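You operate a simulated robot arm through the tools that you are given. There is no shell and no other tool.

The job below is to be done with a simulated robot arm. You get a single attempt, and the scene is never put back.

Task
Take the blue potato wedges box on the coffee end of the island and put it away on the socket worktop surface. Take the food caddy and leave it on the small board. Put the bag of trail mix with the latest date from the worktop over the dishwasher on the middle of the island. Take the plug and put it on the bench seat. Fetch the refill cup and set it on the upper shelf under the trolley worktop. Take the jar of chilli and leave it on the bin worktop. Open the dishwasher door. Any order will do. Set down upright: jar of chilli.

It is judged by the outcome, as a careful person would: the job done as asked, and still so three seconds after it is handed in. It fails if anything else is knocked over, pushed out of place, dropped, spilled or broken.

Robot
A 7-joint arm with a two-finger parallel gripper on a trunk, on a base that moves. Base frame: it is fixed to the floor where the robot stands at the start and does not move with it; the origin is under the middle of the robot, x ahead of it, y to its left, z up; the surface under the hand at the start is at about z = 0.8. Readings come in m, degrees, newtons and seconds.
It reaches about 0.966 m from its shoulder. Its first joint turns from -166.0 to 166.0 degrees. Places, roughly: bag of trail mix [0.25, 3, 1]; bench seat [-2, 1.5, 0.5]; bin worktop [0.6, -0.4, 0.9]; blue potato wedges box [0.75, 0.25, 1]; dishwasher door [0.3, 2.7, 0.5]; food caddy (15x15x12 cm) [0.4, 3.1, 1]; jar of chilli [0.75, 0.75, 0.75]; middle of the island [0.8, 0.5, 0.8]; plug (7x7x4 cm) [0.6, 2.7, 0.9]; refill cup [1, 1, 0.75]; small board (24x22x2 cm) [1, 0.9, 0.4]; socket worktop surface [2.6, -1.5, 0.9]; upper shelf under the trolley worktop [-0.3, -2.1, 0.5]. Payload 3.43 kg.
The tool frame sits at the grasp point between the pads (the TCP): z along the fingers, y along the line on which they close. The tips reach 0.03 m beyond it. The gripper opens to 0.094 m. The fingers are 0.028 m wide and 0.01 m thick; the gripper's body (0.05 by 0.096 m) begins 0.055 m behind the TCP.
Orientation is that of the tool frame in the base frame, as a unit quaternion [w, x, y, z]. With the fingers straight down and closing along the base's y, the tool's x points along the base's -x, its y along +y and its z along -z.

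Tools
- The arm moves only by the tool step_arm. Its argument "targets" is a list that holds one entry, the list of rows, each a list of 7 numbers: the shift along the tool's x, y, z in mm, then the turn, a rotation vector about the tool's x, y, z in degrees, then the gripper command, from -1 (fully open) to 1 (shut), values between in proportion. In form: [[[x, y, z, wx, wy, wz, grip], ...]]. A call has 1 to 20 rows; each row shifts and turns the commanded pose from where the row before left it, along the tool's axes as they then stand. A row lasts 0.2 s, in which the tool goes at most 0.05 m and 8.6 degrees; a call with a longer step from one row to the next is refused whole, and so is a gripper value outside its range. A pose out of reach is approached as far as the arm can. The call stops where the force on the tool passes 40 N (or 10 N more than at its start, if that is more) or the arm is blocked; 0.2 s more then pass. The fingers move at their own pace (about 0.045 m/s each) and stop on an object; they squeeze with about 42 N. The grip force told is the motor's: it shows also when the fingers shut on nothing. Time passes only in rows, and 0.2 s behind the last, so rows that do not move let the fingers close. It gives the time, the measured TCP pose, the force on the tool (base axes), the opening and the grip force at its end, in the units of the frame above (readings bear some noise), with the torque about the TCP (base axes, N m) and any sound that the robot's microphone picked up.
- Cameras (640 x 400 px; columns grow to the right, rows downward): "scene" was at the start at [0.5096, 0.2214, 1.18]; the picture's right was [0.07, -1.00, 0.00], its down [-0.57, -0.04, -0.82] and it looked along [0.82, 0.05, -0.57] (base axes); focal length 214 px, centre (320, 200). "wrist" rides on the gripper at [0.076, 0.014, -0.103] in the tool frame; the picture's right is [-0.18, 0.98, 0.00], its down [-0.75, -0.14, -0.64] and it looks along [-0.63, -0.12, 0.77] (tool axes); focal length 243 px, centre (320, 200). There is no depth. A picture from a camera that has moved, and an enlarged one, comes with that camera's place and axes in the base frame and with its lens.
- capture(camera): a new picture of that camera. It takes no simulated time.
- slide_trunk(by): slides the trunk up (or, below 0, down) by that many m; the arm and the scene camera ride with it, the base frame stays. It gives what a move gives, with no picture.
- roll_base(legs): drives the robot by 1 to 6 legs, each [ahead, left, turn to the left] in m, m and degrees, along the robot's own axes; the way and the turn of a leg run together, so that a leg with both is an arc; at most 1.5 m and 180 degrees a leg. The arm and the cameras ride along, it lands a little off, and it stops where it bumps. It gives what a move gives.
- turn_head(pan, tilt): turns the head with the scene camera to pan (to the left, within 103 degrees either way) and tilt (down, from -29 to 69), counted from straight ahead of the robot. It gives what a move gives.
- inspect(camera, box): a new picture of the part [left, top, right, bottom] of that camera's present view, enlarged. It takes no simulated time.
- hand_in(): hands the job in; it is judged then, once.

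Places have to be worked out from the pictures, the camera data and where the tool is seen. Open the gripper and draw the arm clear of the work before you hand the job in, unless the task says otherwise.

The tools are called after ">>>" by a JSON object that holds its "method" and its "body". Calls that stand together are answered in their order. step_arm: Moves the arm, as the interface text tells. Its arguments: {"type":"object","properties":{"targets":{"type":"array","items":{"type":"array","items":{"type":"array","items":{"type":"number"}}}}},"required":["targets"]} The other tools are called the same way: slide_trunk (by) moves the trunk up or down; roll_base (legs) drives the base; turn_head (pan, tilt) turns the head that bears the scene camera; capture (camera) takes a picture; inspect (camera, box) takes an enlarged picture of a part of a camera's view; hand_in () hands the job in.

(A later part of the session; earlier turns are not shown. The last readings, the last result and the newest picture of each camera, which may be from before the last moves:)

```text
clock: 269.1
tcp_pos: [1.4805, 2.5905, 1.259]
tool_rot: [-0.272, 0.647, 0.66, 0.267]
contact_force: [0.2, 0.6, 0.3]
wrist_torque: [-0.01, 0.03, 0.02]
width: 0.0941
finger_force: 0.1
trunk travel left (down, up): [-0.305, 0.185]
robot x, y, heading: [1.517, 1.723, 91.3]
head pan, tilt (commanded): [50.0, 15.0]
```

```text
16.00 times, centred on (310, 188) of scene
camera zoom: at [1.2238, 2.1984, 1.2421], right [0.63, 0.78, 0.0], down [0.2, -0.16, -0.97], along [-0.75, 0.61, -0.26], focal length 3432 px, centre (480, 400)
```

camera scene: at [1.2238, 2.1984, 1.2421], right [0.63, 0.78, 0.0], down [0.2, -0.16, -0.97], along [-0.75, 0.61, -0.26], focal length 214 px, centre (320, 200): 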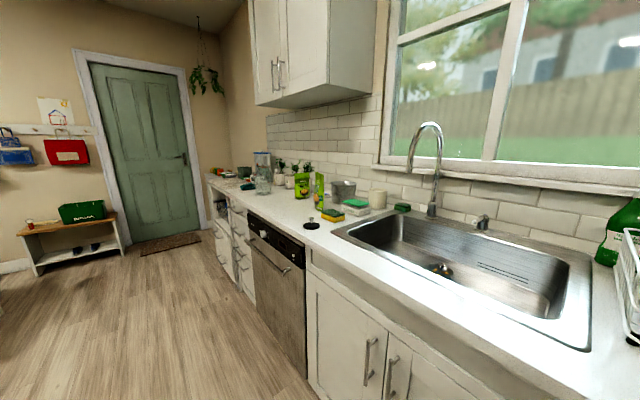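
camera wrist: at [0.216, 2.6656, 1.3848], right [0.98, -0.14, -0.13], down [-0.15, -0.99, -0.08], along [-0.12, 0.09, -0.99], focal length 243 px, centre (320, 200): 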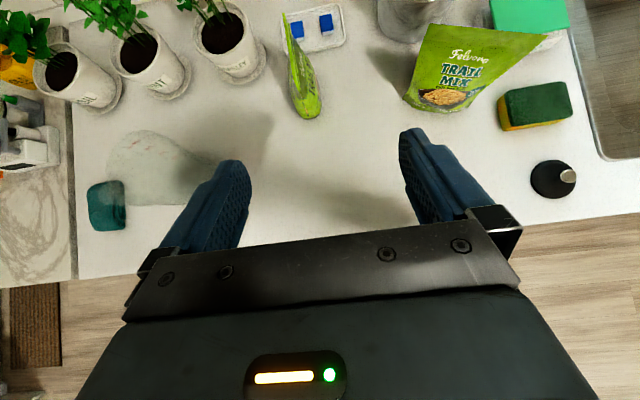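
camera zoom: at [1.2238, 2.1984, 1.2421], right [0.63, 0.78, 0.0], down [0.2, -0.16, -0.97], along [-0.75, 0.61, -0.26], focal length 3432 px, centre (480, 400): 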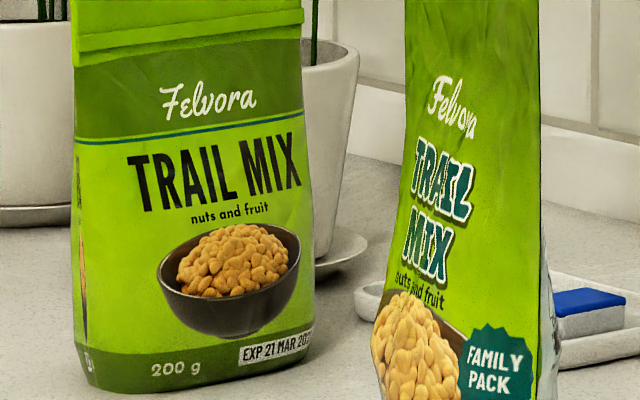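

Almost: "EXP 21 MAR 202?" with the last digit on the edge. A small shift right of 0.1 m should reveal it.

>>> {"method": "roll_base", "body": {"legs": [[0, -0.1, 0]]}}

>>> {"method": "inspect", "body": {"camera": "scene", "box": [285, 175, 325, 200]}}

>>> {"method": "inspect", "body": {"camera": "scene", "box": [300, 185, 320, 198]}}

```text
clock: 270.3
tcp_pos: [1.5818, 2.592, 1.2585]
tool_rot: [-0.272, 0.648, 0.66, 0.267]
contact_force: [0.0, 0.4, 0.4]
wrist_torque: [0.0, 0.0, -0.02]
width: 0.0939
finger_force: 0.0
trunk travel left (down, up): [-0.305, 0.185]
robot x, y, heading: [1.6195, 1.7197, 90.8]
head pan, tilt (commanded): [50.0, 15.0]
```

```text
16.00 times, centred on (305, 188) of scene
camera zoom: at [1.3243, 2.1999, 1.2421], right [0.63, 0.77, 0.0], down [0.2, -0.16, -0.97], along [-0.75, 0.61, -0.26], focal length 3432 px, centre (560, 400)
```

zoom: 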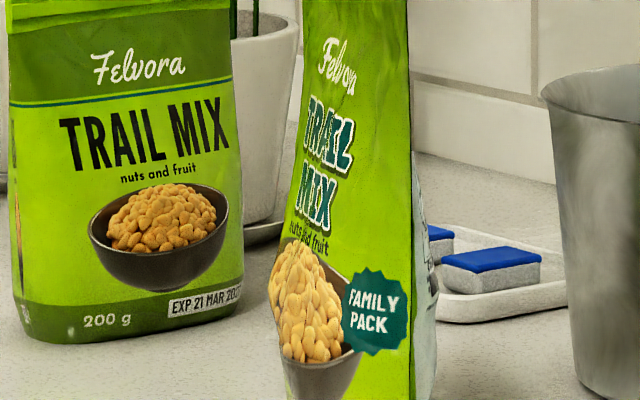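

```text
16.00 times, centred on (310, 192) of scene
camera zoom: at [1.3243, 2.1999, 1.2421], right [0.63, 0.77, 0.0], down [0.2, -0.16, -0.97], along [-0.75, 0.61, -0.26], focal length 3432 px, centre (480, 336)
```

zoom: 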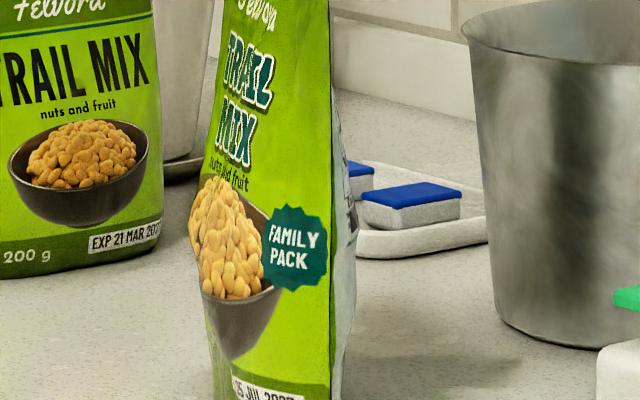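

>>> {"method": "roll_base", "body": {"legs": [[0, -0.05, 0]]}}

>>> {"method": "inspect", "body": {"camera": "scene", "box": [290, 185, 310, 198]}}

>>> {"method": "inspect", "body": {"camera": "scene", "box": [296, 188, 306, 194]}}

```text
clock: 271.2
tcp_pos: [1.6324, 2.5923, 1.2563]
tool_rot: [-0.271, 0.648, 0.66, 0.267]
contact_force: [-0.3, 0.3, -0.1]
wrist_torque: [0.01, 0.01, 0.0]
width: 0.0941
finger_force: 0.1
trunk travel left (down, up): [-0.305, 0.185]
robot x, y, heading: [1.6716, 1.7195, 90.7]
head pan, tilt (commanded): [50.0, 15.0]
```

```text
16.00 times, centred on (300, 192) of scene
camera zoom: at [1.3754, 2.2007, 1.2421], right [0.63, 0.77, 0.0], down [0.2, -0.16, -0.97], along [-0.75, 0.61, -0.26], focal length 3432 px, centre (640, 336)
```

zoom: 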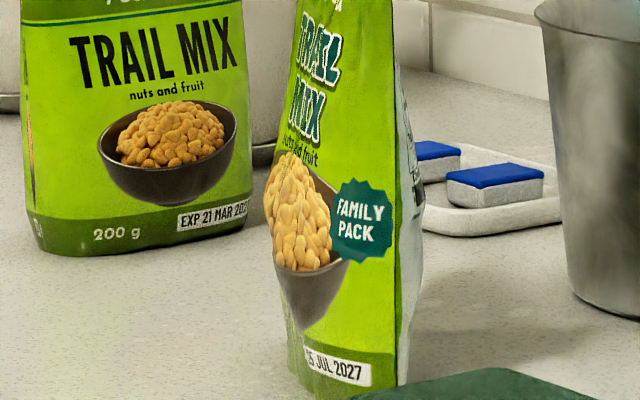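

```text
16.00 times, centred on (301, 191) of scene
camera zoom: at [1.3754, 2.2007, 1.2421], right [0.63, 0.77, 0.0], down [0.2, -0.16, -0.97], along [-0.75, 0.61, -0.26], focal length 3432 px, centre (624, 344)
```

zoom: 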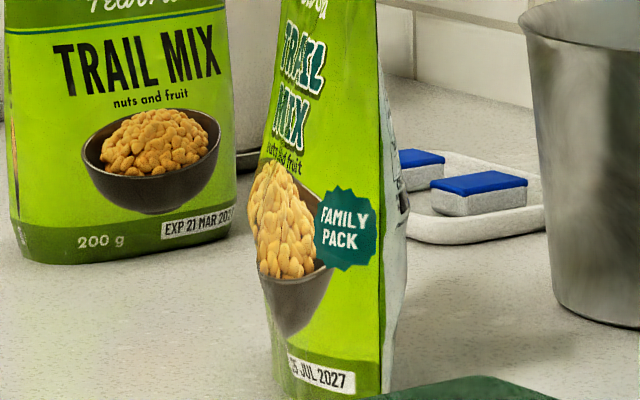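

The last digit looks like a 7 but is compressed at the edge; I want certainty. I raise the trunk, retract the arm a bit and drive nearer along the same sight line for a sharper look.

>>> {"method": "slide_trunk", "body": {"by": 0.18}}

>>> {"method": "step_arm", "body": {"targets": [[[-35, 0, -35, 0, 0, 0, -1], [-30, 0, -30, 0, 0, 0, -1], [0, 0, 0, 0, 0, 0, -1]]]}}

>>> {"method": "roll_base", "body": {"legs": [[0, 0.6, -0.7], [0.38, 0, 0]]}}

>>> {"method": "turn_head", "body": {"pan": 57, "tilt": 30}}

>>> {"method": "capture", "body": {"camera": "scene"}}

```text
clock: 273.2
tcp_pos: [1.632, 2.5916, 1.4378]
tool_rot: [-0.272, 0.647, 0.66, 0.268]
contact_force: [-0.5, 0.4, 0.6]
wrist_torque: [0.0, 0.02, 0.0]
width: 0.0941
finger_force: 0.0
trunk travel left (down, up): [-0.485, 0.005]
robot x, y, heading: [1.6723, 1.7209, 90.9]
head pan, tilt (commanded): [50.0, 15.0]
```

```text
clock: 274.0
tcp_pos: [1.6323, 2.5015, 1.4389]
tool_rot: [-0.272, 0.647, 0.66, 0.267]
contact_force: [-0.3, 0.7, 0.1]
wrist_torque: [0.04, -0.01, -0.01]
width: 0.0939
finger_force: 0.0
trunk travel left (down, up): [-0.485, 0.005]
robot x, y, heading: [1.6678, 1.7205, 90.5]
head pan, tilt (commanded): [50.0, 15.0]
```

```text
clock: 279.4
tcp_pos: [1.0571, 2.8819, 1.4397]
tool_rot: [-0.269, 0.654, 0.653, 0.27]
contact_force: [-1.0, 0.6, -0.4]
wrist_torque: [-0.02, 0.03, -0.03]
width: 0.094
finger_force: 0.2
trunk travel left (down, up): [-0.485, 0.005]
robot x, y, heading: [1.0791, 2.1006, 89.6]
head pan, tilt (commanded): [50.0, 15.0]
```

```text
clock: 280.1
tcp_pos: [1.0549, 2.8807, 1.4388]
tool_rot: [-0.269, 0.655, 0.653, 0.27]
contact_force: [-0.3, -0.4, -0.1]
wrist_torque: [-0.02, 0.02, 0.01]
width: 0.094
finger_force: 0.0
trunk travel left (down, up): [-0.485, 0.005]
robot x, y, heading: [1.0795, 2.1022, 89.8]
head pan, tilt (commanded): [57.0, 30.0]
```

```text
taken
camera scene: at [0.7907, 2.576, 1.398], right [0.55, 0.84, 0.0], down [0.42, -0.27, -0.87], along [-0.72, 0.48, -0.5], focal length 214 px, centre (320, 200)
```

scene: 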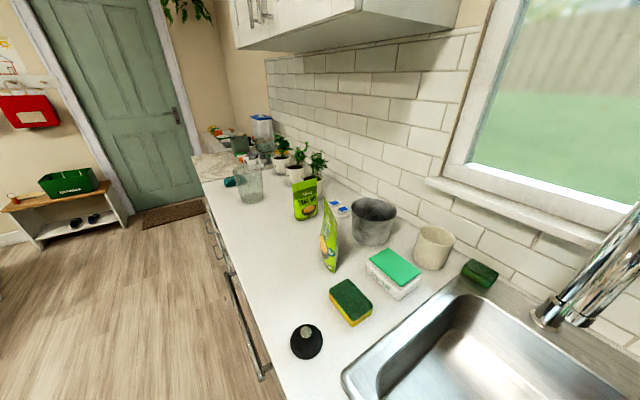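

>>> {"method": "inspect", "body": {"camera": "scene", "box": [290, 195, 330, 225]}}

>>> {"method": "inspect", "body": {"camera": "scene", "box": [285, 165, 405, 245]}}

```text
13.33 times, centred on (310, 210) of scene
camera zoom: at [0.7907, 2.576, 1.398], right [0.55, 0.84, 0.0], down [0.42, -0.27, -0.87], along [-0.72, 0.48, -0.5], focal length 2860 px, centre (453, 67)
```

zoom: 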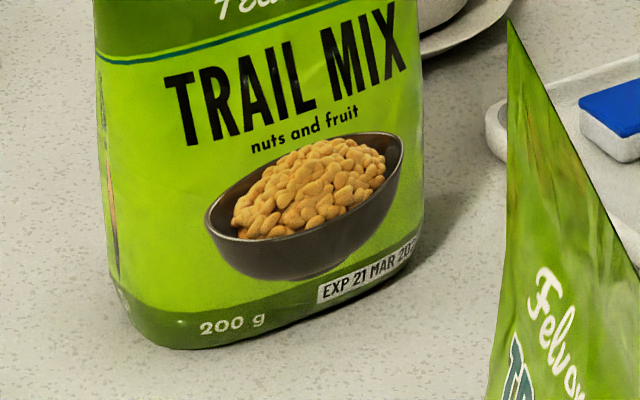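

```text
5.00 times, centred on (345, 205) of scene
camera zoom: at [0.7907, 2.576, 1.398], right [0.55, 0.84, 0.0], down [0.42, -0.27, -0.87], along [-0.72, 0.48, -0.5], focal length 1072 px, centre (195, 175)
```

zoom: 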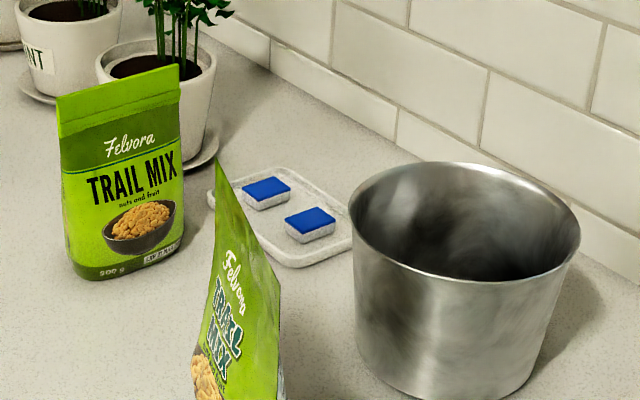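

There's room to see more from slightly further right. I shift right 0.12 m and zoom again.

>>> {"method": "roll_base", "body": {"legs": [[0, -0.12, 0]]}}

>>> {"method": "inspect", "body": {"camera": "scene", "box": [270, 190, 330, 225]}}

```text
clock: 281.4
tcp_pos: [1.1748, 2.881, 1.4382]
tool_rot: [-0.27, 0.653, 0.654, 0.27]
contact_force: [-0.6, -0.9, -0.2]
wrist_torque: [-0.01, -0.03, 0.01]
width: 0.0937
finger_force: 0.1
trunk travel left (down, up): [-0.485, 0.005]
robot x, y, heading: [1.1994, 2.103, 89.7]
head pan, tilt (commanded): [57.0, 30.0]
```

```text
10.67 times, centred on (300, 208) of scene
camera zoom: at [0.9094, 2.5752, 1.3979], right [0.55, 0.84, 0.0], down [0.42, -0.27, -0.87], along [-0.72, 0.47, -0.5], focal length 2288 px, centre (533, 120)
```

zoom: 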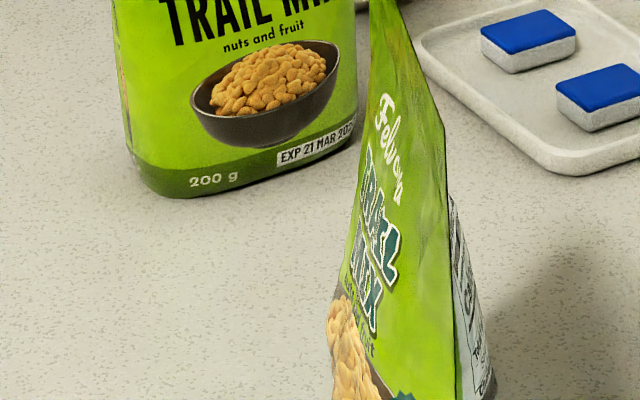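

>>> {"method": "inspect", "body": {"camera": "scene", "box": [290, 196, 310, 208]}}

>>> {"method": "roll_base", "body": {"legs": [[0.03, -0.06, 0]]}}

>>> {"method": "inspect", "body": {"camera": "scene", "box": [285, 196, 305, 208]}}

```text
16.00 times, centred on (300, 202) of scene
camera zoom: at [0.9094, 2.5752, 1.3979], right [0.55, 0.84, 0.0], down [0.42, -0.27, -0.87], along [-0.72, 0.47, -0.5], focal length 3432 px, centre (640, 168)
```

zoom: 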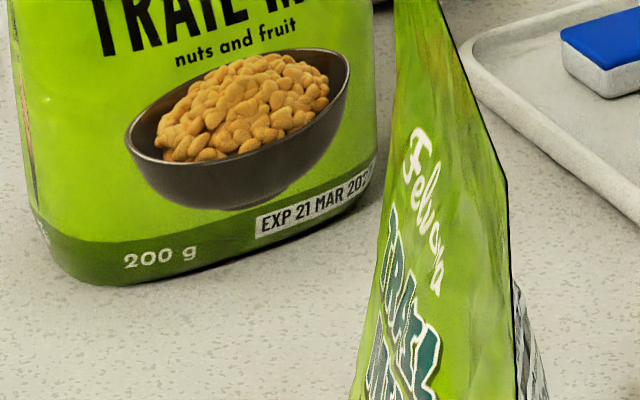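

```text
clock: 282.4
tcp_pos: [1.2339, 2.91, 1.4392]
tool_rot: [-0.269, 0.653, 0.654, 0.27]
contact_force: [-0.8, 0.3, 0.0]
wrist_torque: [-0.03, -0.02, 0.0]
width: 0.0939
finger_force: 0.1
trunk travel left (down, up): [-0.485, 0.005]
robot x, y, heading: [1.2561, 2.1289, 90.0]
head pan, tilt (commanded): [57.0, 30.0]
```

```text
16.00 times, centred on (295, 202) of scene
camera zoom: at [0.9689, 2.6051, 1.3979], right [0.55, 0.84, 0.0], down [0.42, -0.27, -0.87], along [-0.72, 0.47, -0.5], focal length 3432 px, centre (720, 168)
```

zoom: 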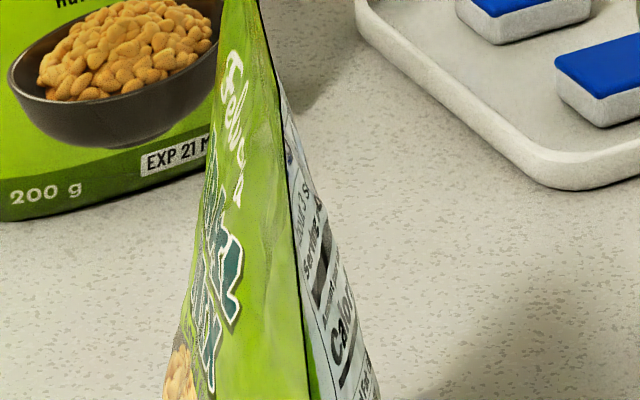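

Still ambiguous. I'll use the wrist camera from above instead: I drive left past the faucet with the hand high, then lower it above the gap between caddy and bags.

>>> {"method": "roll_base", "body": {"legs": [[0, 0.6, 0]]}}

>>> {"method": "slide_trunk", "body": {"by": -0.24}}

>>> {"method": "capture", "body": {"camera": "wrist"}}

```text
clock: 285.8
tcp_pos: [0.6265, 2.9119, 1.4386]
tool_rot: [-0.271, 0.65, 0.657, 0.268]
contact_force: [0.1, 0.5, -0.1]
wrist_torque: [0.02, -0.01, 0.0]
width: 0.0938
finger_force: 0.0
trunk travel left (down, up): [-0.485, 0.005]
robot x, y, heading: [0.6516, 2.1335, 90.2]
head pan, tilt (commanded): [57.0, 30.0]
```

```text
clock: 288.3
tcp_pos: [0.6249, 2.912, 1.1979]
tool_rot: [-0.27, 0.651, 0.657, 0.268]
contact_force: [0.4, -0.6, -0.8]
wrist_torque: [0.01, 0.03, -0.03]
width: 0.0938
finger_force: 0.0
trunk travel left (down, up): [-0.245, 0.245]
robot x, y, heading: [0.654, 2.1337, 90.1]
head pan, tilt (commanded): [57.0, 30.0]
```

```text
taken
camera wrist: at [0.6396, 2.894, 1.3253], right [0.98, -0.12, -0.13], down [-0.13, -0.99, -0.08], along [-0.12, 0.09, -0.99], focal length 243 px, centre (320, 200)
```

wrist: 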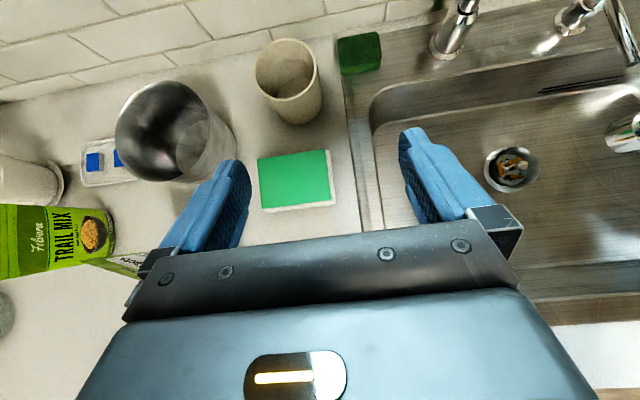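

The left bag's front is now visible in the wrist view. I zoom on its date.

>>> {"method": "inspect", "body": {"camera": "wrist", "box": [60, 195, 130, 270]}}

>>> {"method": "inspect", "body": {"camera": "wrist", "box": [90, 205, 125, 250]}}

```text
5.33 times, centred on (95, 232) of wrist
camera zoom: at [0.6396, 2.894, 1.3253], right [0.98, -0.12, -0.13], down [-0.13, -0.99, -0.08], along [-0.12, 0.09, -0.99], focal length 1294 px, centre (1520, 27)
```

zoom: 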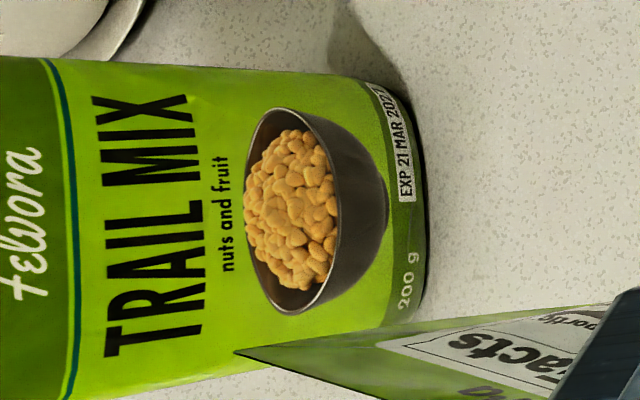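

```text
8.89 times, centred on (108, 228) of wrist
camera zoom: at [0.6396, 2.894, 1.3253], right [0.98, -0.12, -0.13], down [-0.13, -0.99, -0.08], along [-0.12, 0.09, -0.99], focal length 2157 px, centre (2209, -44)
```

zoom: 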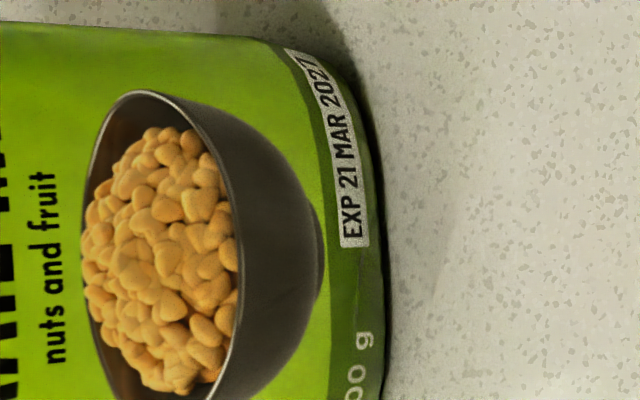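

It clearly reads EXP 21 MAR 2027, so the right bag (25 JUL 2027) is the latest. I back off a bit and re-orient the hand to point straight down with its closing axis across the right bag's thickness.

>>> {"method": "roll_base", "body": {"legs": [[-0.17, 0.2, 0]]}}

>>> {"method": "step_arm", "body": {"targets": [[[0, 0, 0, 0, -7.5, 0, -1], [0, 0, 0, 0, -7.5, 0, -1], [0, 0, 0, 0, -7.5, 0, -1], [0, 0, 0, 0, -7.5, 0, -1], [0, 0, 0, 0, -7.5, 0, -1], [0, 0, 0, 0, -7.5, 0, -1], [0, 0, 0, 0, 0, 8, -1], [0, 0, 0, 0, 0, 8, -1], [0, 0, 0, 0, 0, 8, -1], [0, 0, 0, 0, 0, 8, -1], [0, 0, 0, 0, 0, 8, -1], [0, 0, 0, 0, 0, 8, -1], [0, 0, 0, 0, 0, 8, -1]]]}}

```text
clock: 290.1
tcp_pos: [0.4309, 2.7436, 1.1989]
tool_rot: [-0.27, 0.653, 0.655, 0.268]
contact_force: [0.7, 0.0, 0.0]
wrist_torque: [0.01, 0.04, 0.01]
width: 0.0941
finger_force: 0.0
trunk travel left (down, up): [-0.245, 0.245]
robot x, y, heading: [0.4564, 1.9601, 89.8]
head pan, tilt (commanded): [57.0, 30.0]
```

```text
clock: 292.9
tcp_pos: [0.4317, 2.7423, 1.1982]
tool_rot: [0.001, 0.956, 0.293, 0.0]
contact_force: [0.0, 0.8, 0.4]
wrist_torque: [-0.05, 0.0, -0.03]
width: 0.0938
finger_force: 0.1
trunk travel left (down, up): [-0.245, 0.245]
robot x, y, heading: [0.4542, 1.9635, 90.0]
head pan, tilt (commanded): [57.0, 30.0]
```

>>> {"method": "step_arm", "body": {"targets": [[[0, 0, 0, 0, 0, 7.7, -1], [0, 0, 0, 0, 0, 7.7, -1], [0, 0, 0, 0, 0, 7.7, -1], [0, 0, 0, 0, 0, 7.7, -1], [0, 0, 0, 0, 0, 7.7, -1], [0, 0, 0, 0, 0, 7.7, -1], [0, 0, 0, 0, 0, 7.7, -1], [0, 0, 0, 0, 0, 0, -1]]]}}

>>> {"method": "capture", "body": {"camera": "wrist"}}

>>> {"method": "turn_head", "body": {"pan": 0, "tilt": 30}}

>>> {"method": "capture", "body": {"camera": "scene"}}

```text
clock: 294.8
tcp_pos: [0.4292, 2.7438, 1.1989]
tool_rot: [0.002, 0.985, -0.172, 0.0]
contact_force: [0.0, 0.9, -0.2]
wrist_torque: [0.0, -0.03, 0.02]
width: 0.0941
finger_force: 0.0
trunk travel left (down, up): [-0.245, 0.245]
robot x, y, heading: [0.4577, 1.9629, 89.9]
head pan, tilt (commanded): [57.0, 30.0]
```

```text
taken
camera wrist: at [0.4968, 2.7046, 1.3014], right [-0.51, -0.86, 0.0], down [-0.66, 0.39, 0.64], along [-0.55, 0.32, -0.77], focal length 243 px, centre (320, 200)
```

wrist: 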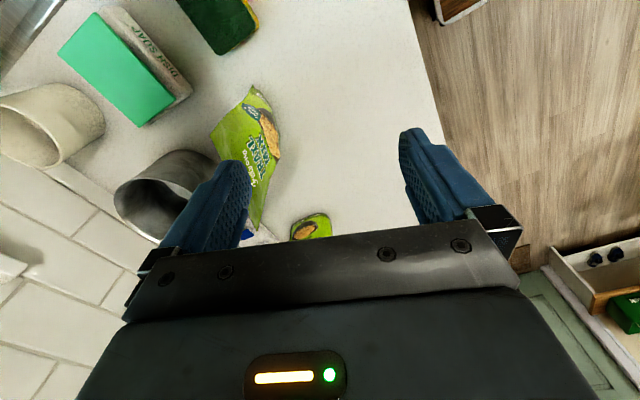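

```text
clock: 296.0
tcp_pos: [0.4298, 2.7444, 1.1991]
tool_rot: [0.002, 0.985, -0.172, -0.001]
contact_force: [-0.3, 0.6, 0.0]
wrist_torque: [0.02, -0.02, -0.05]
width: 0.0938
finger_force: 0.1
trunk travel left (down, up): [-0.245, 0.245]
robot x, y, heading: [0.4572, 1.9634, 89.9]
head pan, tilt (commanded): [0.0, 30.0]
```

```text
taken
camera scene: at [0.2417, 2.4773, 1.1579], right [1.0, 0.0, 0.0], down [0.0, -0.5, -0.87], along [0.0, 0.87, -0.5], focal length 214 px, centre (320, 200)
```

scene: 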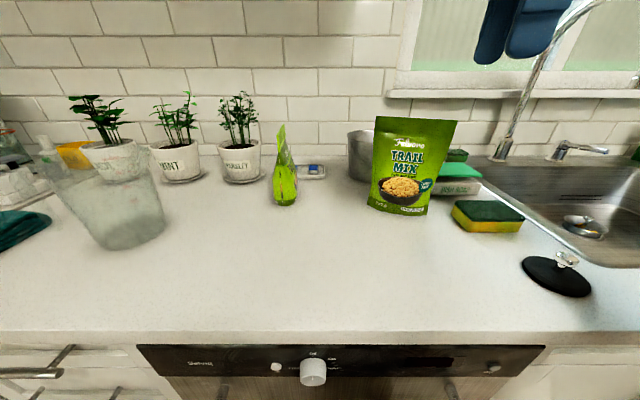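

The hand is aligned with the bag (top edge from (0.465, 2.846) to (0.344, 2.892), z≈1.097). I move above it with the fingers half closed and check.

>>> {"method": "step_arm", "body": {"targets": [[[-16.6, -27, 10, 0, 0, 0, -0.3], [-16.6, -27, 10, 0, 0, 0, -0.3], [-16.6, -27, 10, 0, 0, 0, -0.3], [-16.6, -27, 8, 0, 0, 0, -0.3], [0, 0, 0, 0, 0, 0, -0.3]]]}}

>>> {"method": "capture", "body": {"camera": "wrist"}}

>>> {"method": "capture", "body": {"camera": "scene"}}

```text
clock: 297.2
tcp_pos: [0.4052, 2.8667, 1.1617]
tool_rot: [0.002, 0.985, -0.171, 0.001]
contact_force: [0.1, -0.3, 0.7]
wrist_torque: [-0.02, 0.03, -0.02]
width: 0.0612
finger_force: 0.1
trunk travel left (down, up): [-0.245, 0.245]
robot x, y, heading: [0.4536, 1.963, 89.8]
head pan, tilt (commanded): [0.0, 30.0]
```

```text
taken
camera wrist: at [0.472, 2.8297, 1.2634], right [-0.5, -0.86, 0.0], down [-0.66, 0.39, 0.64], along [-0.55, 0.32, -0.77], focal length 243 px, centre (320, 200)
```

wrist: 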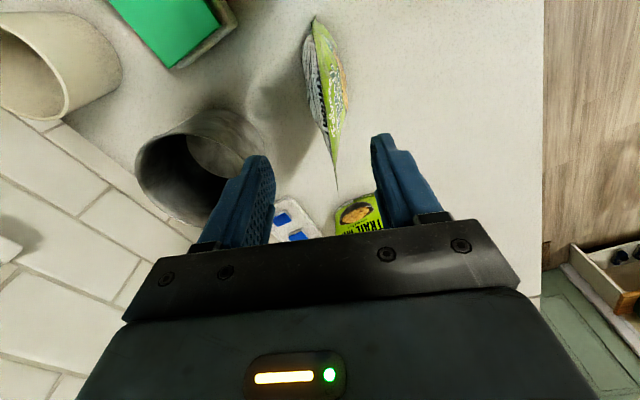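

```text
taken
camera scene: at [0.2418, 2.4773, 1.1579], right [1.0, 0.0, 0.0], down [0.0, -0.5, -0.87], along [0.0, 0.87, -0.5], focal length 214 px, centre (320, 200)
```

scene: 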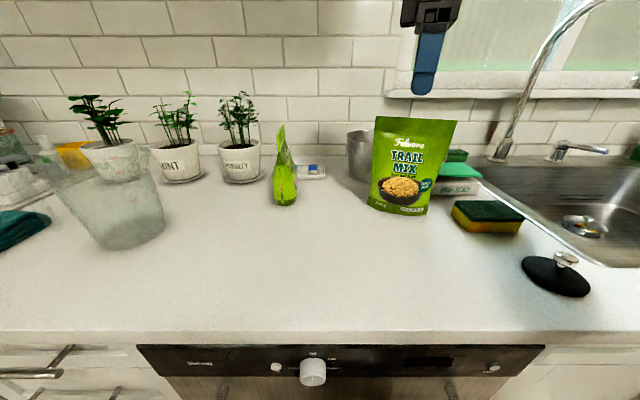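

The bag's top seam runs neatly between the fingers. I descend 105 mm and close on the top of the pouch.

>>> {"method": "step_arm", "body": {"targets": [[[0, 4, 30, 0, 0, 0, -0.3], [0, 0, 30, 0, 0, 0, -0.3], [0, 0, 25, 0, 0, 0, -0.3], [0, 0, 18, 0, 0, 0, -0.3], [0, 0, 0, 0, 0, 0, -0.3], [0, 0, 0, 0, 0, 0, 0.2], [0, 0, 0, 0, 0, 0, 0.6], [0, 0, 0, 0, 0, 0, 1], [0, 0, 0, 0, 0, 0, 1], [0, 0, 0, 0, 0, 0, 1]]]}}

>>> {"method": "capture", "body": {"camera": "wrist"}}

>>> {"method": "capture", "body": {"camera": "scene"}}

```text
clock: 299.4
tcp_pos: [0.4033, 2.8628, 1.0601]
tool_rot: [0.002, 0.985, -0.171, 0.001]
contact_force: [0.8, 0.3, 0.0]
wrist_torque: [-0.04, -0.02, 0.01]
width: 0.022
finger_force: 41.7
trunk travel left (down, up): [-0.245, 0.245]
robot x, y, heading: [0.4553, 1.9681, 89.7]
head pan, tilt (commanded): [0.0, 30.0]
```

```text
taken
camera wrist: at [0.4695, 2.824, 1.1616], right [-0.5, -0.86, 0.0], down [-0.66, 0.39, 0.64], along [-0.55, 0.32, -0.77], focal length 243 px, centre (320, 200)
```

wrist: 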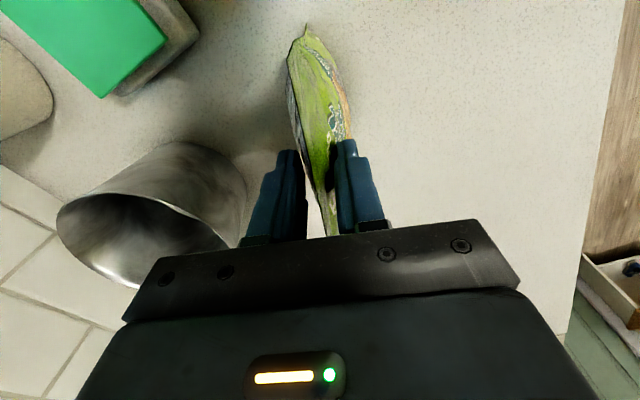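

```text
taken
camera scene: at [0.2418, 2.4774, 1.1579], right [1.0, 0.0, 0.0], down [0.0, -0.5, -0.87], along [0.0, 0.87, -0.5], focal length 214 px, centre (320, 200)
```

scene: 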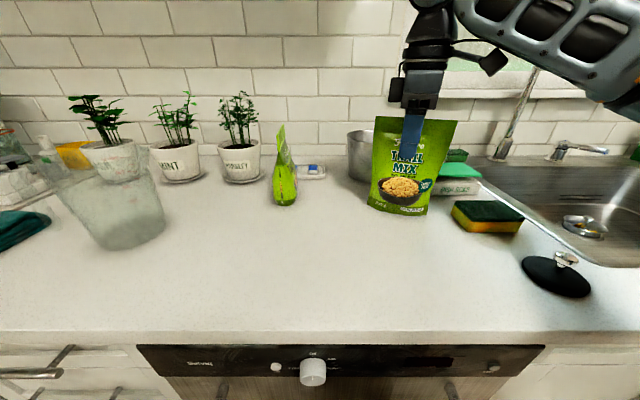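

The pouch is gripped (22 mm). I lift it straight up 110 mm, then back away from the counter.

>>> {"method": "step_arm", "body": {"targets": [[[0, 0, -20, 0, 0, 0, 1], [0, 0, -30, 0, 0, 0, 1], [0, 0, -30, 0, 0, 0, 1], [0, 0, -30, 0, 0, 0, 1], [0, 0, 0, 0, 0, 0, 1]]]}}

>>> {"method": "roll_base", "body": {"legs": [[-0.2, 0, 0]]}}

>>> {"method": "slide_trunk", "body": {"by": 0.15}}

>>> {"method": "capture", "body": {"camera": "scene"}}

>>> {"method": "capture", "body": {"camera": "wrist"}}

```text
clock: 300.6
tcp_pos: [0.404, 2.864, 1.1691]
tool_rot: [0.001, 0.985, -0.171, 0.0]
contact_force: [0.6, -0.2, -2.5]
wrist_torque: [-0.02, -0.03, -0.01]
width: 0.0219
finger_force: 42.0
trunk travel left (down, up): [-0.245, 0.245]
robot x, y, heading: [0.4545, 1.9626, 90.1]
head pan, tilt (commanded): [0.0, 30.0]
```

```text
clock: 302.2
tcp_pos: [0.4064, 2.6628, 1.1694]
tool_rot: [0.001, 0.985, -0.173, 0.0]
contact_force: [0.0, -0.3, -1.4]
wrist_torque: [0.03, 0.0, -0.01]
width: 0.0217
finger_force: 42.0
trunk travel left (down, up): [-0.245, 0.245]
robot x, y, heading: [0.456, 1.7636, 89.7]
head pan, tilt (commanded): [0.0, 30.0]
```

```text
clock: 304.0
tcp_pos: [0.4068, 2.6619, 1.32]
tool_rot: [0.002, 0.985, -0.173, 0.0]
contact_force: [0.6, 0.4, -2.2]
wrist_torque: [-0.04, 0.01, -0.01]
width: 0.022
finger_force: 41.6
trunk travel left (down, up): [-0.395, 0.095]
robot x, y, heading: [0.452, 1.76, 89.6]
head pan, tilt (commanded): [0.0, 30.0]
```

```text
taken
camera scene: at [0.2429, 2.2761, 1.3078], right [1.0, -0.01, 0.0], down [0.0, -0.5, -0.87], along [0.01, 0.87, -0.5], focal length 214 px, centre (320, 200)
```

scene: 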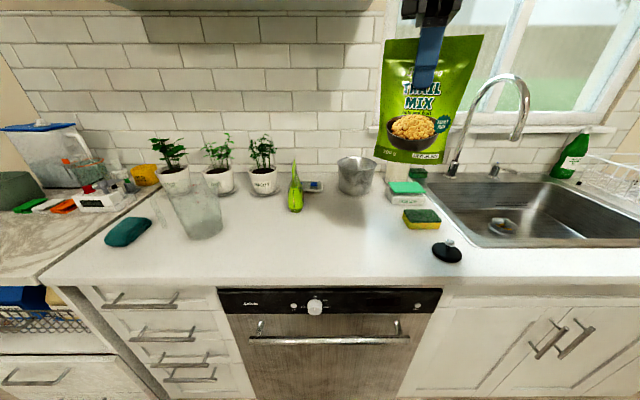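

```text
taken
camera wrist: at [0.4728, 2.6229, 1.4218], right [-0.51, -0.86, 0.0], down [-0.66, 0.39, 0.64], along [-0.55, 0.32, -0.77], focal length 243 px, centre (320, 200)
```

wrist: 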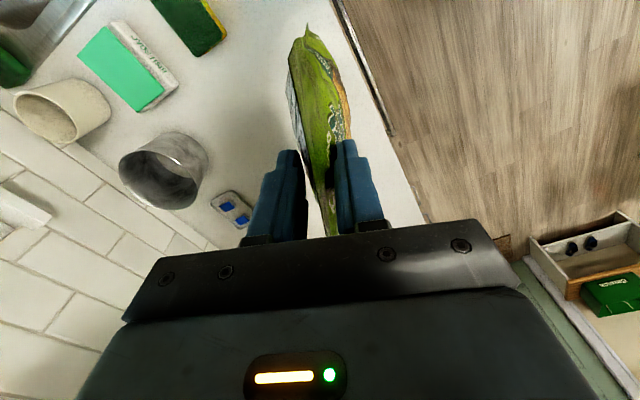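

The pouch is held firmly and everything else on the counter is in place. I turn to heading 0 and go to the island's near side to set it in the middle.

>>> {"method": "roll_base", "body": {"legs": [[0, 0, -89.6], [-0.5, 0, 0], [0, -1.28, 0]]}}

>>> {"method": "turn_head", "body": {"pan": 0, "tilt": 40}}

>>> {"method": "capture", "body": {"camera": "scene"}}

>>> {"method": "capture", "body": {"camera": "wrist"}}

```text
clock: 316.7
tcp_pos: [0.88, 0.5566, 1.3193]
tool_rot: [-0.002, -0.588, 0.809, 0.001]
contact_force: [-2.0, -0.2, -2.4]
wrist_torque: [0.01, 0.01, -0.01]
width: 0.0215
finger_force: 41.6
trunk travel left (down, up): [-0.395, 0.095]
robot x, y, heading: [-0.0204, 0.4755, 1.7]
head pan, tilt (commanded): [0.0, 30.0]
```

```text
clock: 317.4
tcp_pos: [0.8808, 0.5571, 1.3196]
tool_rot: [-0.002, -0.588, 0.809, 0.001]
contact_force: [-0.4, 0.0, -1.8]
wrist_torque: [-0.02, 0.0, -0.02]
width: 0.0211
finger_force: 41.9
trunk travel left (down, up): [-0.395, 0.095]
robot x, y, heading: [-0.0173, 0.4749, 2.1]
head pan, tilt (commanded): [0.0, 40.0]
```

```text
taken
camera scene: at [0.4826, 0.7067, 1.2926], right [0.03, -1.0, 0.0], down [-0.64, -0.02, -0.77], along [0.77, 0.02, -0.64], focal length 214 px, centre (320, 200)
```

scene: 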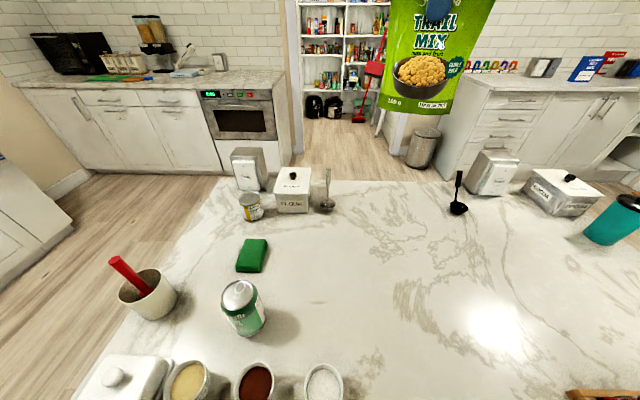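

```text
taken
camera wrist: at [0.8431, 0.4895, 1.4219], right [-0.88, 0.48, 0.0], down [0.37, 0.67, 0.64], along [0.3, 0.56, -0.77], focal length 243 px, centre (320, 200)
```

wrist: 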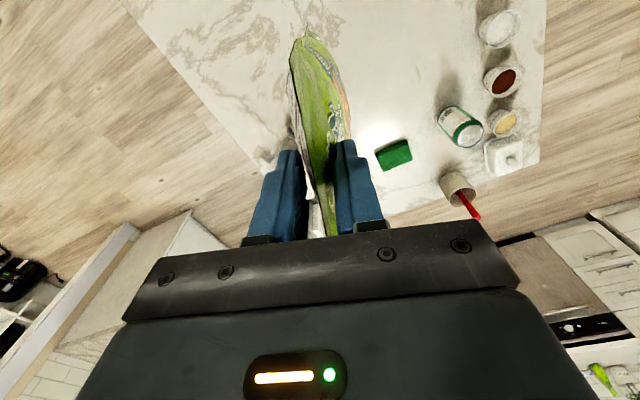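

The middle of the island around (0.82, 0.50) is free. I lower the trunk 0.25 m and move the pouch over that spot.

>>> {"method": "step_arm", "body": {"targets": [[[35, 20, 0, 0, 0, 0, 1], [35, 20, 0, 0, 0, 0, 1], [0, 0, 0, 0, 0, 0, 1]]]}}

>>> {"method": "slide_trunk", "body": {"by": -0.25}}

>>> {"method": "turn_head", "body": {"pan": -20, "tilt": 30}}

>>> {"method": "capture", "body": {"camera": "scene"}}

```text
clock: 318.2
tcp_pos: [0.8188, 0.5043, 1.3189]
tool_rot: [-0.001, -0.588, 0.809, 0.002]
contact_force: [0.4, -0.1, -1.5]
wrist_torque: [-0.01, -0.01, 0.0]
width: 0.021
finger_force: 41.6
trunk travel left (down, up): [-0.395, 0.095]
robot x, y, heading: [-0.0173, 0.4757, 1.8]
head pan, tilt (commanded): [0.0, 40.0]
```

```text
clock: 320.8
tcp_pos: [0.8182, 0.5046, 1.0699]
tool_rot: [-0.002, -0.588, 0.809, 0.001]
contact_force: [-0.2, -0.5, -2.2]
wrist_torque: [0.02, -0.01, 0.01]
width: 0.0209
finger_force: 42.2
trunk travel left (down, up): [-0.145, 0.345]
robot x, y, heading: [-0.0199, 0.4773, 1.7]
head pan, tilt (commanded): [0.0, 40.0]
```

```text
clock: 321.7
tcp_pos: [0.8185, 0.5035, 1.0683]
tool_rot: [-0.002, -0.589, 0.808, 0.001]
contact_force: [0.5, 0.3, -2.4]
wrist_torque: [0.05, -0.01, -0.04]
width: 0.021
finger_force: 42.0
trunk travel left (down, up): [-0.145, 0.345]
robot x, y, heading: [-0.0193, 0.477, 1.4]
head pan, tilt (commanded): [-20.0, 30.0]
```

```text
taken
camera scene: at [0.4835, 0.6758, 1.0578], right [-0.31, -0.95, 0.0], down [-0.48, 0.16, -0.87], along [0.82, -0.27, -0.5], focal length 214 px, centre (320, 200)
```

scene: 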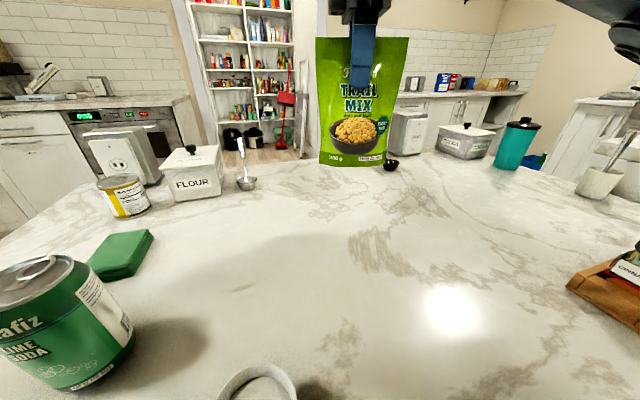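

The pouch's bottom is about 12 cm above the island. I descend 95 mm, then creep to contact.

>>> {"method": "step_arm", "body": {"targets": [[[0, 0, 40, 0, 0, 0, 1], [0, 0, 35, 0, 0, 0, 1], [0, 0, 20, 0, 0, 0, 1], [0, 0, 0, 0, 0, 0, 1]]]}}

>>> {"method": "step_arm", "body": {"targets": [[[0, 0, 4, 0, 0, 0, 1], [0, 0, 4, 0, 0, 0, 1], [0, 0, 3, 0, 0, 0, 1], [0, 0, 3, 0, 0, 0, 1], [0, 0, 0, 0, 0, 0, 1]]]}}

>>> {"method": "capture", "body": {"camera": "scene"}}

```text
clock: 322.7
tcp_pos: [0.8193, 0.5047, 0.9745]
tool_rot: [-0.001, -0.589, 0.808, 0.002]
contact_force: [0.2, 0.0, -2.5]
wrist_torque: [0.02, -0.02, 0.0]
width: 0.0208
finger_force: 42.2
trunk travel left (down, up): [-0.145, 0.345]
robot x, y, heading: [-0.0171, 0.4776, 1.8]
head pan, tilt (commanded): [-20.0, 30.0]
```

```text
clock: 323.9
tcp_pos: [0.8207, 0.5034, 0.9599]
tool_rot: [-0.002, -0.589, 0.808, 0.001]
contact_force: [0.4, 0.4, -1.9]
wrist_torque: [0.0, -0.01, -0.03]
width: 0.0208
finger_force: 41.7
trunk travel left (down, up): [-0.145, 0.345]
robot x, y, heading: [-0.0163, 0.4756, 1.8]
head pan, tilt (commanded): [-20.0, 30.0]
```

```text
taken
camera scene: at [0.4834, 0.6758, 1.0579], right [-0.31, -0.95, 0.0], down [-0.47, 0.16, -0.87], along [0.82, -0.27, -0.5], focal length 214 px, centre (320, 200)
```

scene: 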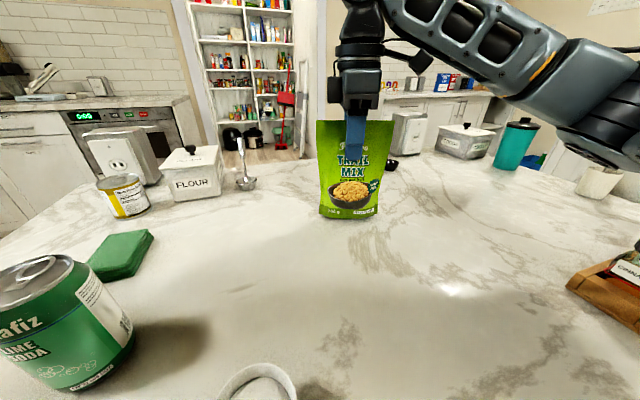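

>>> {"method": "step_arm", "body": {"targets": [[[0, 0, 3, 0, 0, 0, 1], [0, 0, 3, 0, 0, 0, 1], [0, 0, 3, 0, 0, 0, 1], [0, 0, 3, 0, 0, 0, 1], [0, 0, 0, 0, 0, 0, 1]]]}}

>>> {"method": "inspect", "body": {"camera": "scene", "box": [290, 100, 420, 240]}}

```text
clock: 325.2
tcp_pos: [0.82, 0.5037, 0.9506]
tool_rot: [0.003, -0.587, 0.809, -0.001]
contact_force: [2.8, -1.0, 17.0]
wrist_torque: [-0.64, 0.26, 0.05]
width: 0.0205
finger_force: 41.5
trunk travel left (down, up): [-0.145, 0.345]
robot x, y, heading: [-0.014, 0.4764, 1.8]
head pan, tilt (commanded): [-20.0, 30.0]
stopped in row 5: the force on the tool passed its limit at 42 N (the readings are from after the stop); the commanded pose is now the measured one
```

```text
2.86 times, centred on (355, 170) of scene
camera zoom: at [0.4831, 0.6757, 1.0578], right [-0.31, -0.95, 0.0], down [-0.47, 0.16, -0.87], along [0.82, -0.27, -0.5], focal length 613 px, centre (220, 286)
```

zoom: 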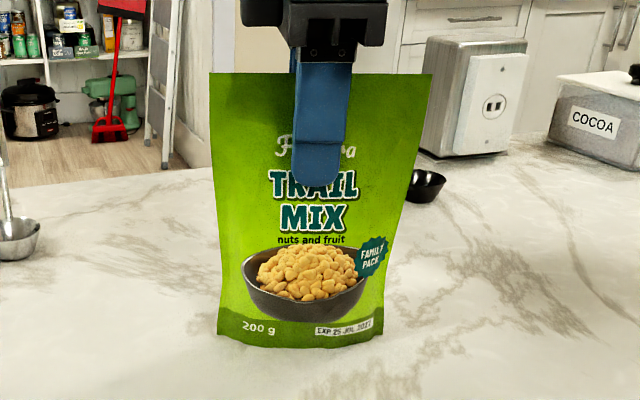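

The pouch touches the island. I ease up a hair and open slowly so it stays standing.

>>> {"method": "step_arm", "body": {"targets": [[[0, 0, -1, 0, 0, 0, 1], [0, 0, 0, 0, 0, 0, 0.7], [0, 0, 0, 0, 0, 0, 0.5], [0, 0, 0, 0, 0, 0, 0.3], [0, 0, 0, 0, 0, 0, 0], [0, 0, 0, 0, 0, 0, -0.4], [0, 0, 0, 0, 0, 0, -0.4]]]}}

>>> {"method": "capture", "body": {"camera": "wrist"}}

>>> {"method": "inspect", "body": {"camera": "scene", "box": [290, 100, 420, 240]}}

```text
clock: 326.8
tcp_pos: [0.8192, 0.5045, 0.9517]
tool_rot: [0.001, -0.589, 0.808, 0.0]
contact_force: [-0.3, -0.4, 0.6]
wrist_torque: [0.02, -0.02, -0.01]
width: 0.0657
finger_force: 0.0
trunk travel left (down, up): [-0.145, 0.345]
robot x, y, heading: [-0.0168, 0.4797, 1.5]
head pan, tilt (commanded): [-20.0, 30.0]
```

```text
taken
camera wrist: at [0.7821, 0.4358, 1.0537], right [-0.88, 0.48, 0.0], down [0.36, 0.67, 0.64], along [0.31, 0.56, -0.77], focal length 243 px, centre (320, 200)
```

wrist: 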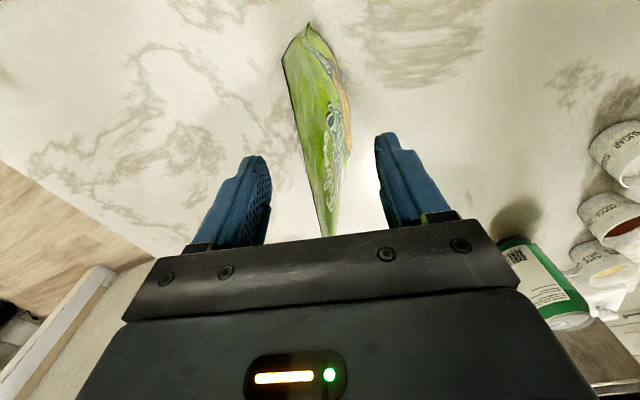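

```text
2.86 times, centred on (355, 170) of scene
camera zoom: at [0.4834, 0.6757, 1.0579], right [-0.31, -0.95, 0.0], down [-0.47, 0.16, -0.87], along [0.82, -0.27, -0.5], focal length 613 px, centre (220, 286)
```

zoom: 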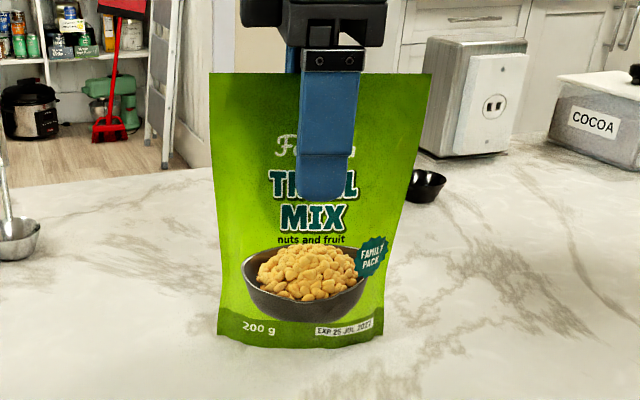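

The pouch stands by itself. I rise straight up and confirm.

>>> {"method": "step_arm", "body": {"targets": [[[0, 0, -20, 0, 0, 0, -0.4], [0, 0, -40, 0, 0, 0, -0.4], [0, 0, -45, 0, 0, 0, -0.4], [0, 0, -45, 0, 0, 0, -0.4], [0, 0, -45, 0, 0, 0, -1], [0, 0, -45, 0, 0, 0, -1], [0, 0, 0, 0, 0, 0, -1]]]}}

>>> {"method": "slide_trunk", "body": {"by": 0.2}}

>>> {"method": "capture", "body": {"camera": "scene"}}

```text
clock: 328.4
tcp_pos: [0.819, 0.5062, 1.1891]
tool_rot: [0.001, -0.589, 0.808, -0.001]
contact_force: [0.0, -1.3, -1.0]
wrist_torque: [0.01, 0.03, 0.03]
width: 0.0941
finger_force: 0.2
trunk travel left (down, up): [-0.145, 0.345]
robot x, y, heading: [-0.0204, 0.4738, 1.8]
head pan, tilt (commanded): [-20.0, 30.0]
```

```text
clock: 330.6
tcp_pos: [0.8176, 0.5057, 1.3899]
tool_rot: [0.001, -0.588, 0.809, 0.0]
contact_force: [0.1, 0.1, 0.2]
wrist_torque: [-0.01, 0.01, -0.02]
width: 0.0943
finger_force: 0.1
trunk travel left (down, up): [-0.345, 0.145]
robot x, y, heading: [-0.0183, 0.4767, 1.5]
head pan, tilt (commanded): [-20.0, 30.0]
```

```text
taken
camera scene: at [0.4835, 0.6757, 1.2579], right [-0.31, -0.95, 0.0], down [-0.47, 0.16, -0.87], along [0.82, -0.27, -0.5], focal length 214 px, centre (320, 200)
```

scene: 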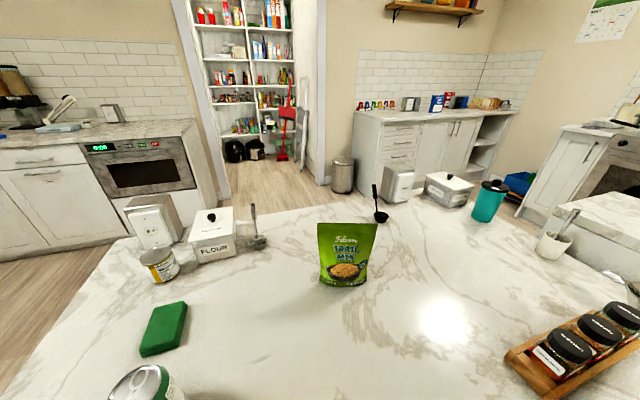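

The pouch stands in the middle of the island. Next is the food caddy: I drive back to the counter and face it.

>>> {"method": "roll_base", "body": {"legs": [[-0.05, 0, -1.6], [0, 1.3, 0], [0.45, 0, 0], [0, 0, 90]]}}

>>> {"method": "turn_head", "body": {"pan": -10, "tilt": 25}}

>>> {"method": "capture", "body": {"camera": "scene"}}

```text
clock: 343.7
tcp_pos: [0.4007, 2.6003, 1.3901]
tool_rot: [-0.001, 0.983, -0.182, -0.001]
contact_force: [1.0, 0.3, 0.2]
wrist_torque: [0.04, 0.03, 0.02]
width: 0.0939
finger_force: 0.1
trunk travel left (down, up): [-0.345, 0.145]
robot x, y, heading: [0.3875, 1.7665, 88.8]
head pan, tilt (commanded): [-20.0, 30.0]
```

```text
clock: 344.4
tcp_pos: [0.4013, 2.6001, 1.3898]
tool_rot: [-0.001, 0.983, -0.182, -0.001]
contact_force: [0.2, -1.1, -0.4]
wrist_torque: [-0.01, 0.03, 0.0]
width: 0.0939
finger_force: 0.1
trunk travel left (down, up): [-0.345, 0.145]
robot x, y, heading: [0.3852, 1.7639, 88.7]
head pan, tilt (commanded): [-10.0, 25.0]
```

```text
taken
camera scene: at [0.1984, 2.2821, 1.2658], right [0.98, -0.2, 0.0], down [-0.08, -0.41, -0.91], along [0.18, 0.89, -0.42], focal length 214 px, centre (320, 200)
```

scene: 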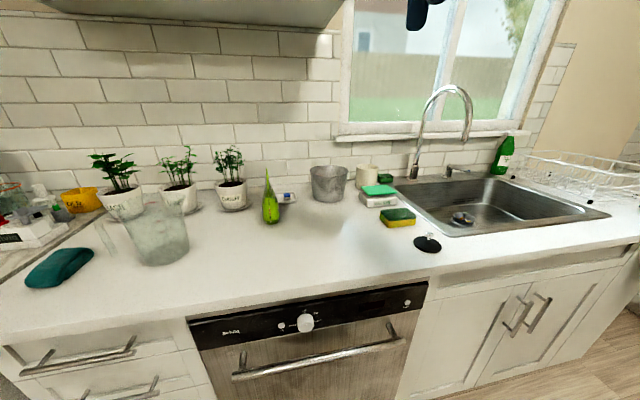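

>>> {"method": "inspect", "body": {"camera": "scene", "box": [250, 140, 450, 265]}}

>>> {"method": "inspect", "body": {"camera": "scene", "box": [290, 150, 370, 215]}}

```text
3.20 times, centred on (350, 202) of scene
camera zoom: at [0.1984, 2.2821, 1.2658], right [0.98, -0.2, 0.0], down [-0.08, -0.41, -0.91], along [0.18, 0.89, -0.42], focal length 686 px, centre (224, 192)
```

zoom: 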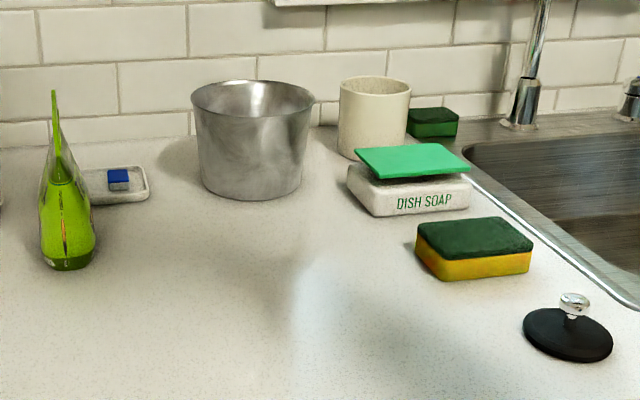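

```text
6.15 times, centred on (330, 182) of scene
camera zoom: at [0.1984, 2.2821, 1.2658], right [0.98, -0.2, 0.0], down [-0.08, -0.41, -0.91], along [0.18, 0.89, -0.42], focal length 1320 px, centre (258, 308)
```

zoom: 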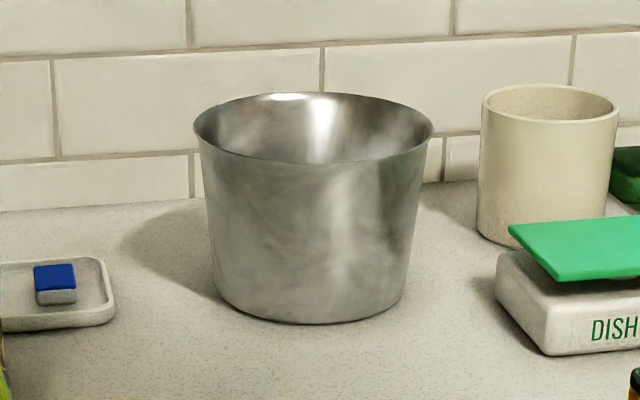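

The caddy's rim (15 cm across) is centred near (0.388, 3.054) at z≈1.03; its left side has free space. I re-orient the hand forward again: yaw −110° then pitch 40°, to grip the left wall of the rim.

>>> {"method": "step_arm", "body": {"targets": [[[0, 0, 0, 0, 0, -7.85, -1], [0, 0, 0, 0, 0, -7.85, -1], [0, 0, 0, 0, 0, -7.85, -1], [0, 0, 0, 0, 0, -7.85, -1], [0, 0, 0, 0, 0, -7.85, -1], [0, 0, 0, 0, 0, -7.85, -1], [0, 0, 0, 0, 0, -7.85, -1], [0, 0, 0, 0, 0, -7.85, -1], [0, 0, 0, 0, 0, -7.85, -1], [0, 0, 0, 0, 0, -7.85, -1], [0, 0, 0, 0, 0, -7.85, -1], [0, 0, 0, 0, 0, -7.85, -1], [0, 0, 0, 0, 0, -7.85, -1], [0, 0, 0, 0, 0, -7.85, -1]]]}}

>>> {"method": "step_arm", "body": {"targets": [[[0, 0, 0, 0, 8, 0, -1], [0, 0, 0, 0, 8, 0, -1], [0, 0, 0, 0, 8, 0, -1], [0, 0, 0, 0, 8, 0, -1], [0, 0, 0, 0, 8, 0, -1], [0, 0, 0, 0, 0, 0, -1]]]}}

```text
clock: 347.4
tcp_pos: [0.4011, 2.602, 1.3894]
tool_rot: [0.0, 0.713, 0.701, 0.0]
contact_force: [0.1, 0.7, -0.7]
wrist_torque: [-0.01, 0.02, 0.01]
width: 0.0939
finger_force: 0.1
trunk travel left (down, up): [-0.345, 0.145]
robot x, y, heading: [0.383, 1.7626, 88.8]
head pan, tilt (commanded): [-10.0, 25.0]
```

```text
clock: 348.8
tcp_pos: [0.4008, 2.6012, 1.3903]
tool_rot: [-0.241, 0.67, 0.658, 0.244]
contact_force: [0.4, 0.3, -0.3]
wrist_torque: [0.01, 0.01, 0.03]
width: 0.0941
finger_force: 0.1
trunk travel left (down, up): [-0.345, 0.145]
robot x, y, heading: [0.3852, 1.7657, 88.7]
head pan, tilt (commanded): [-10.0, 25.0]
```

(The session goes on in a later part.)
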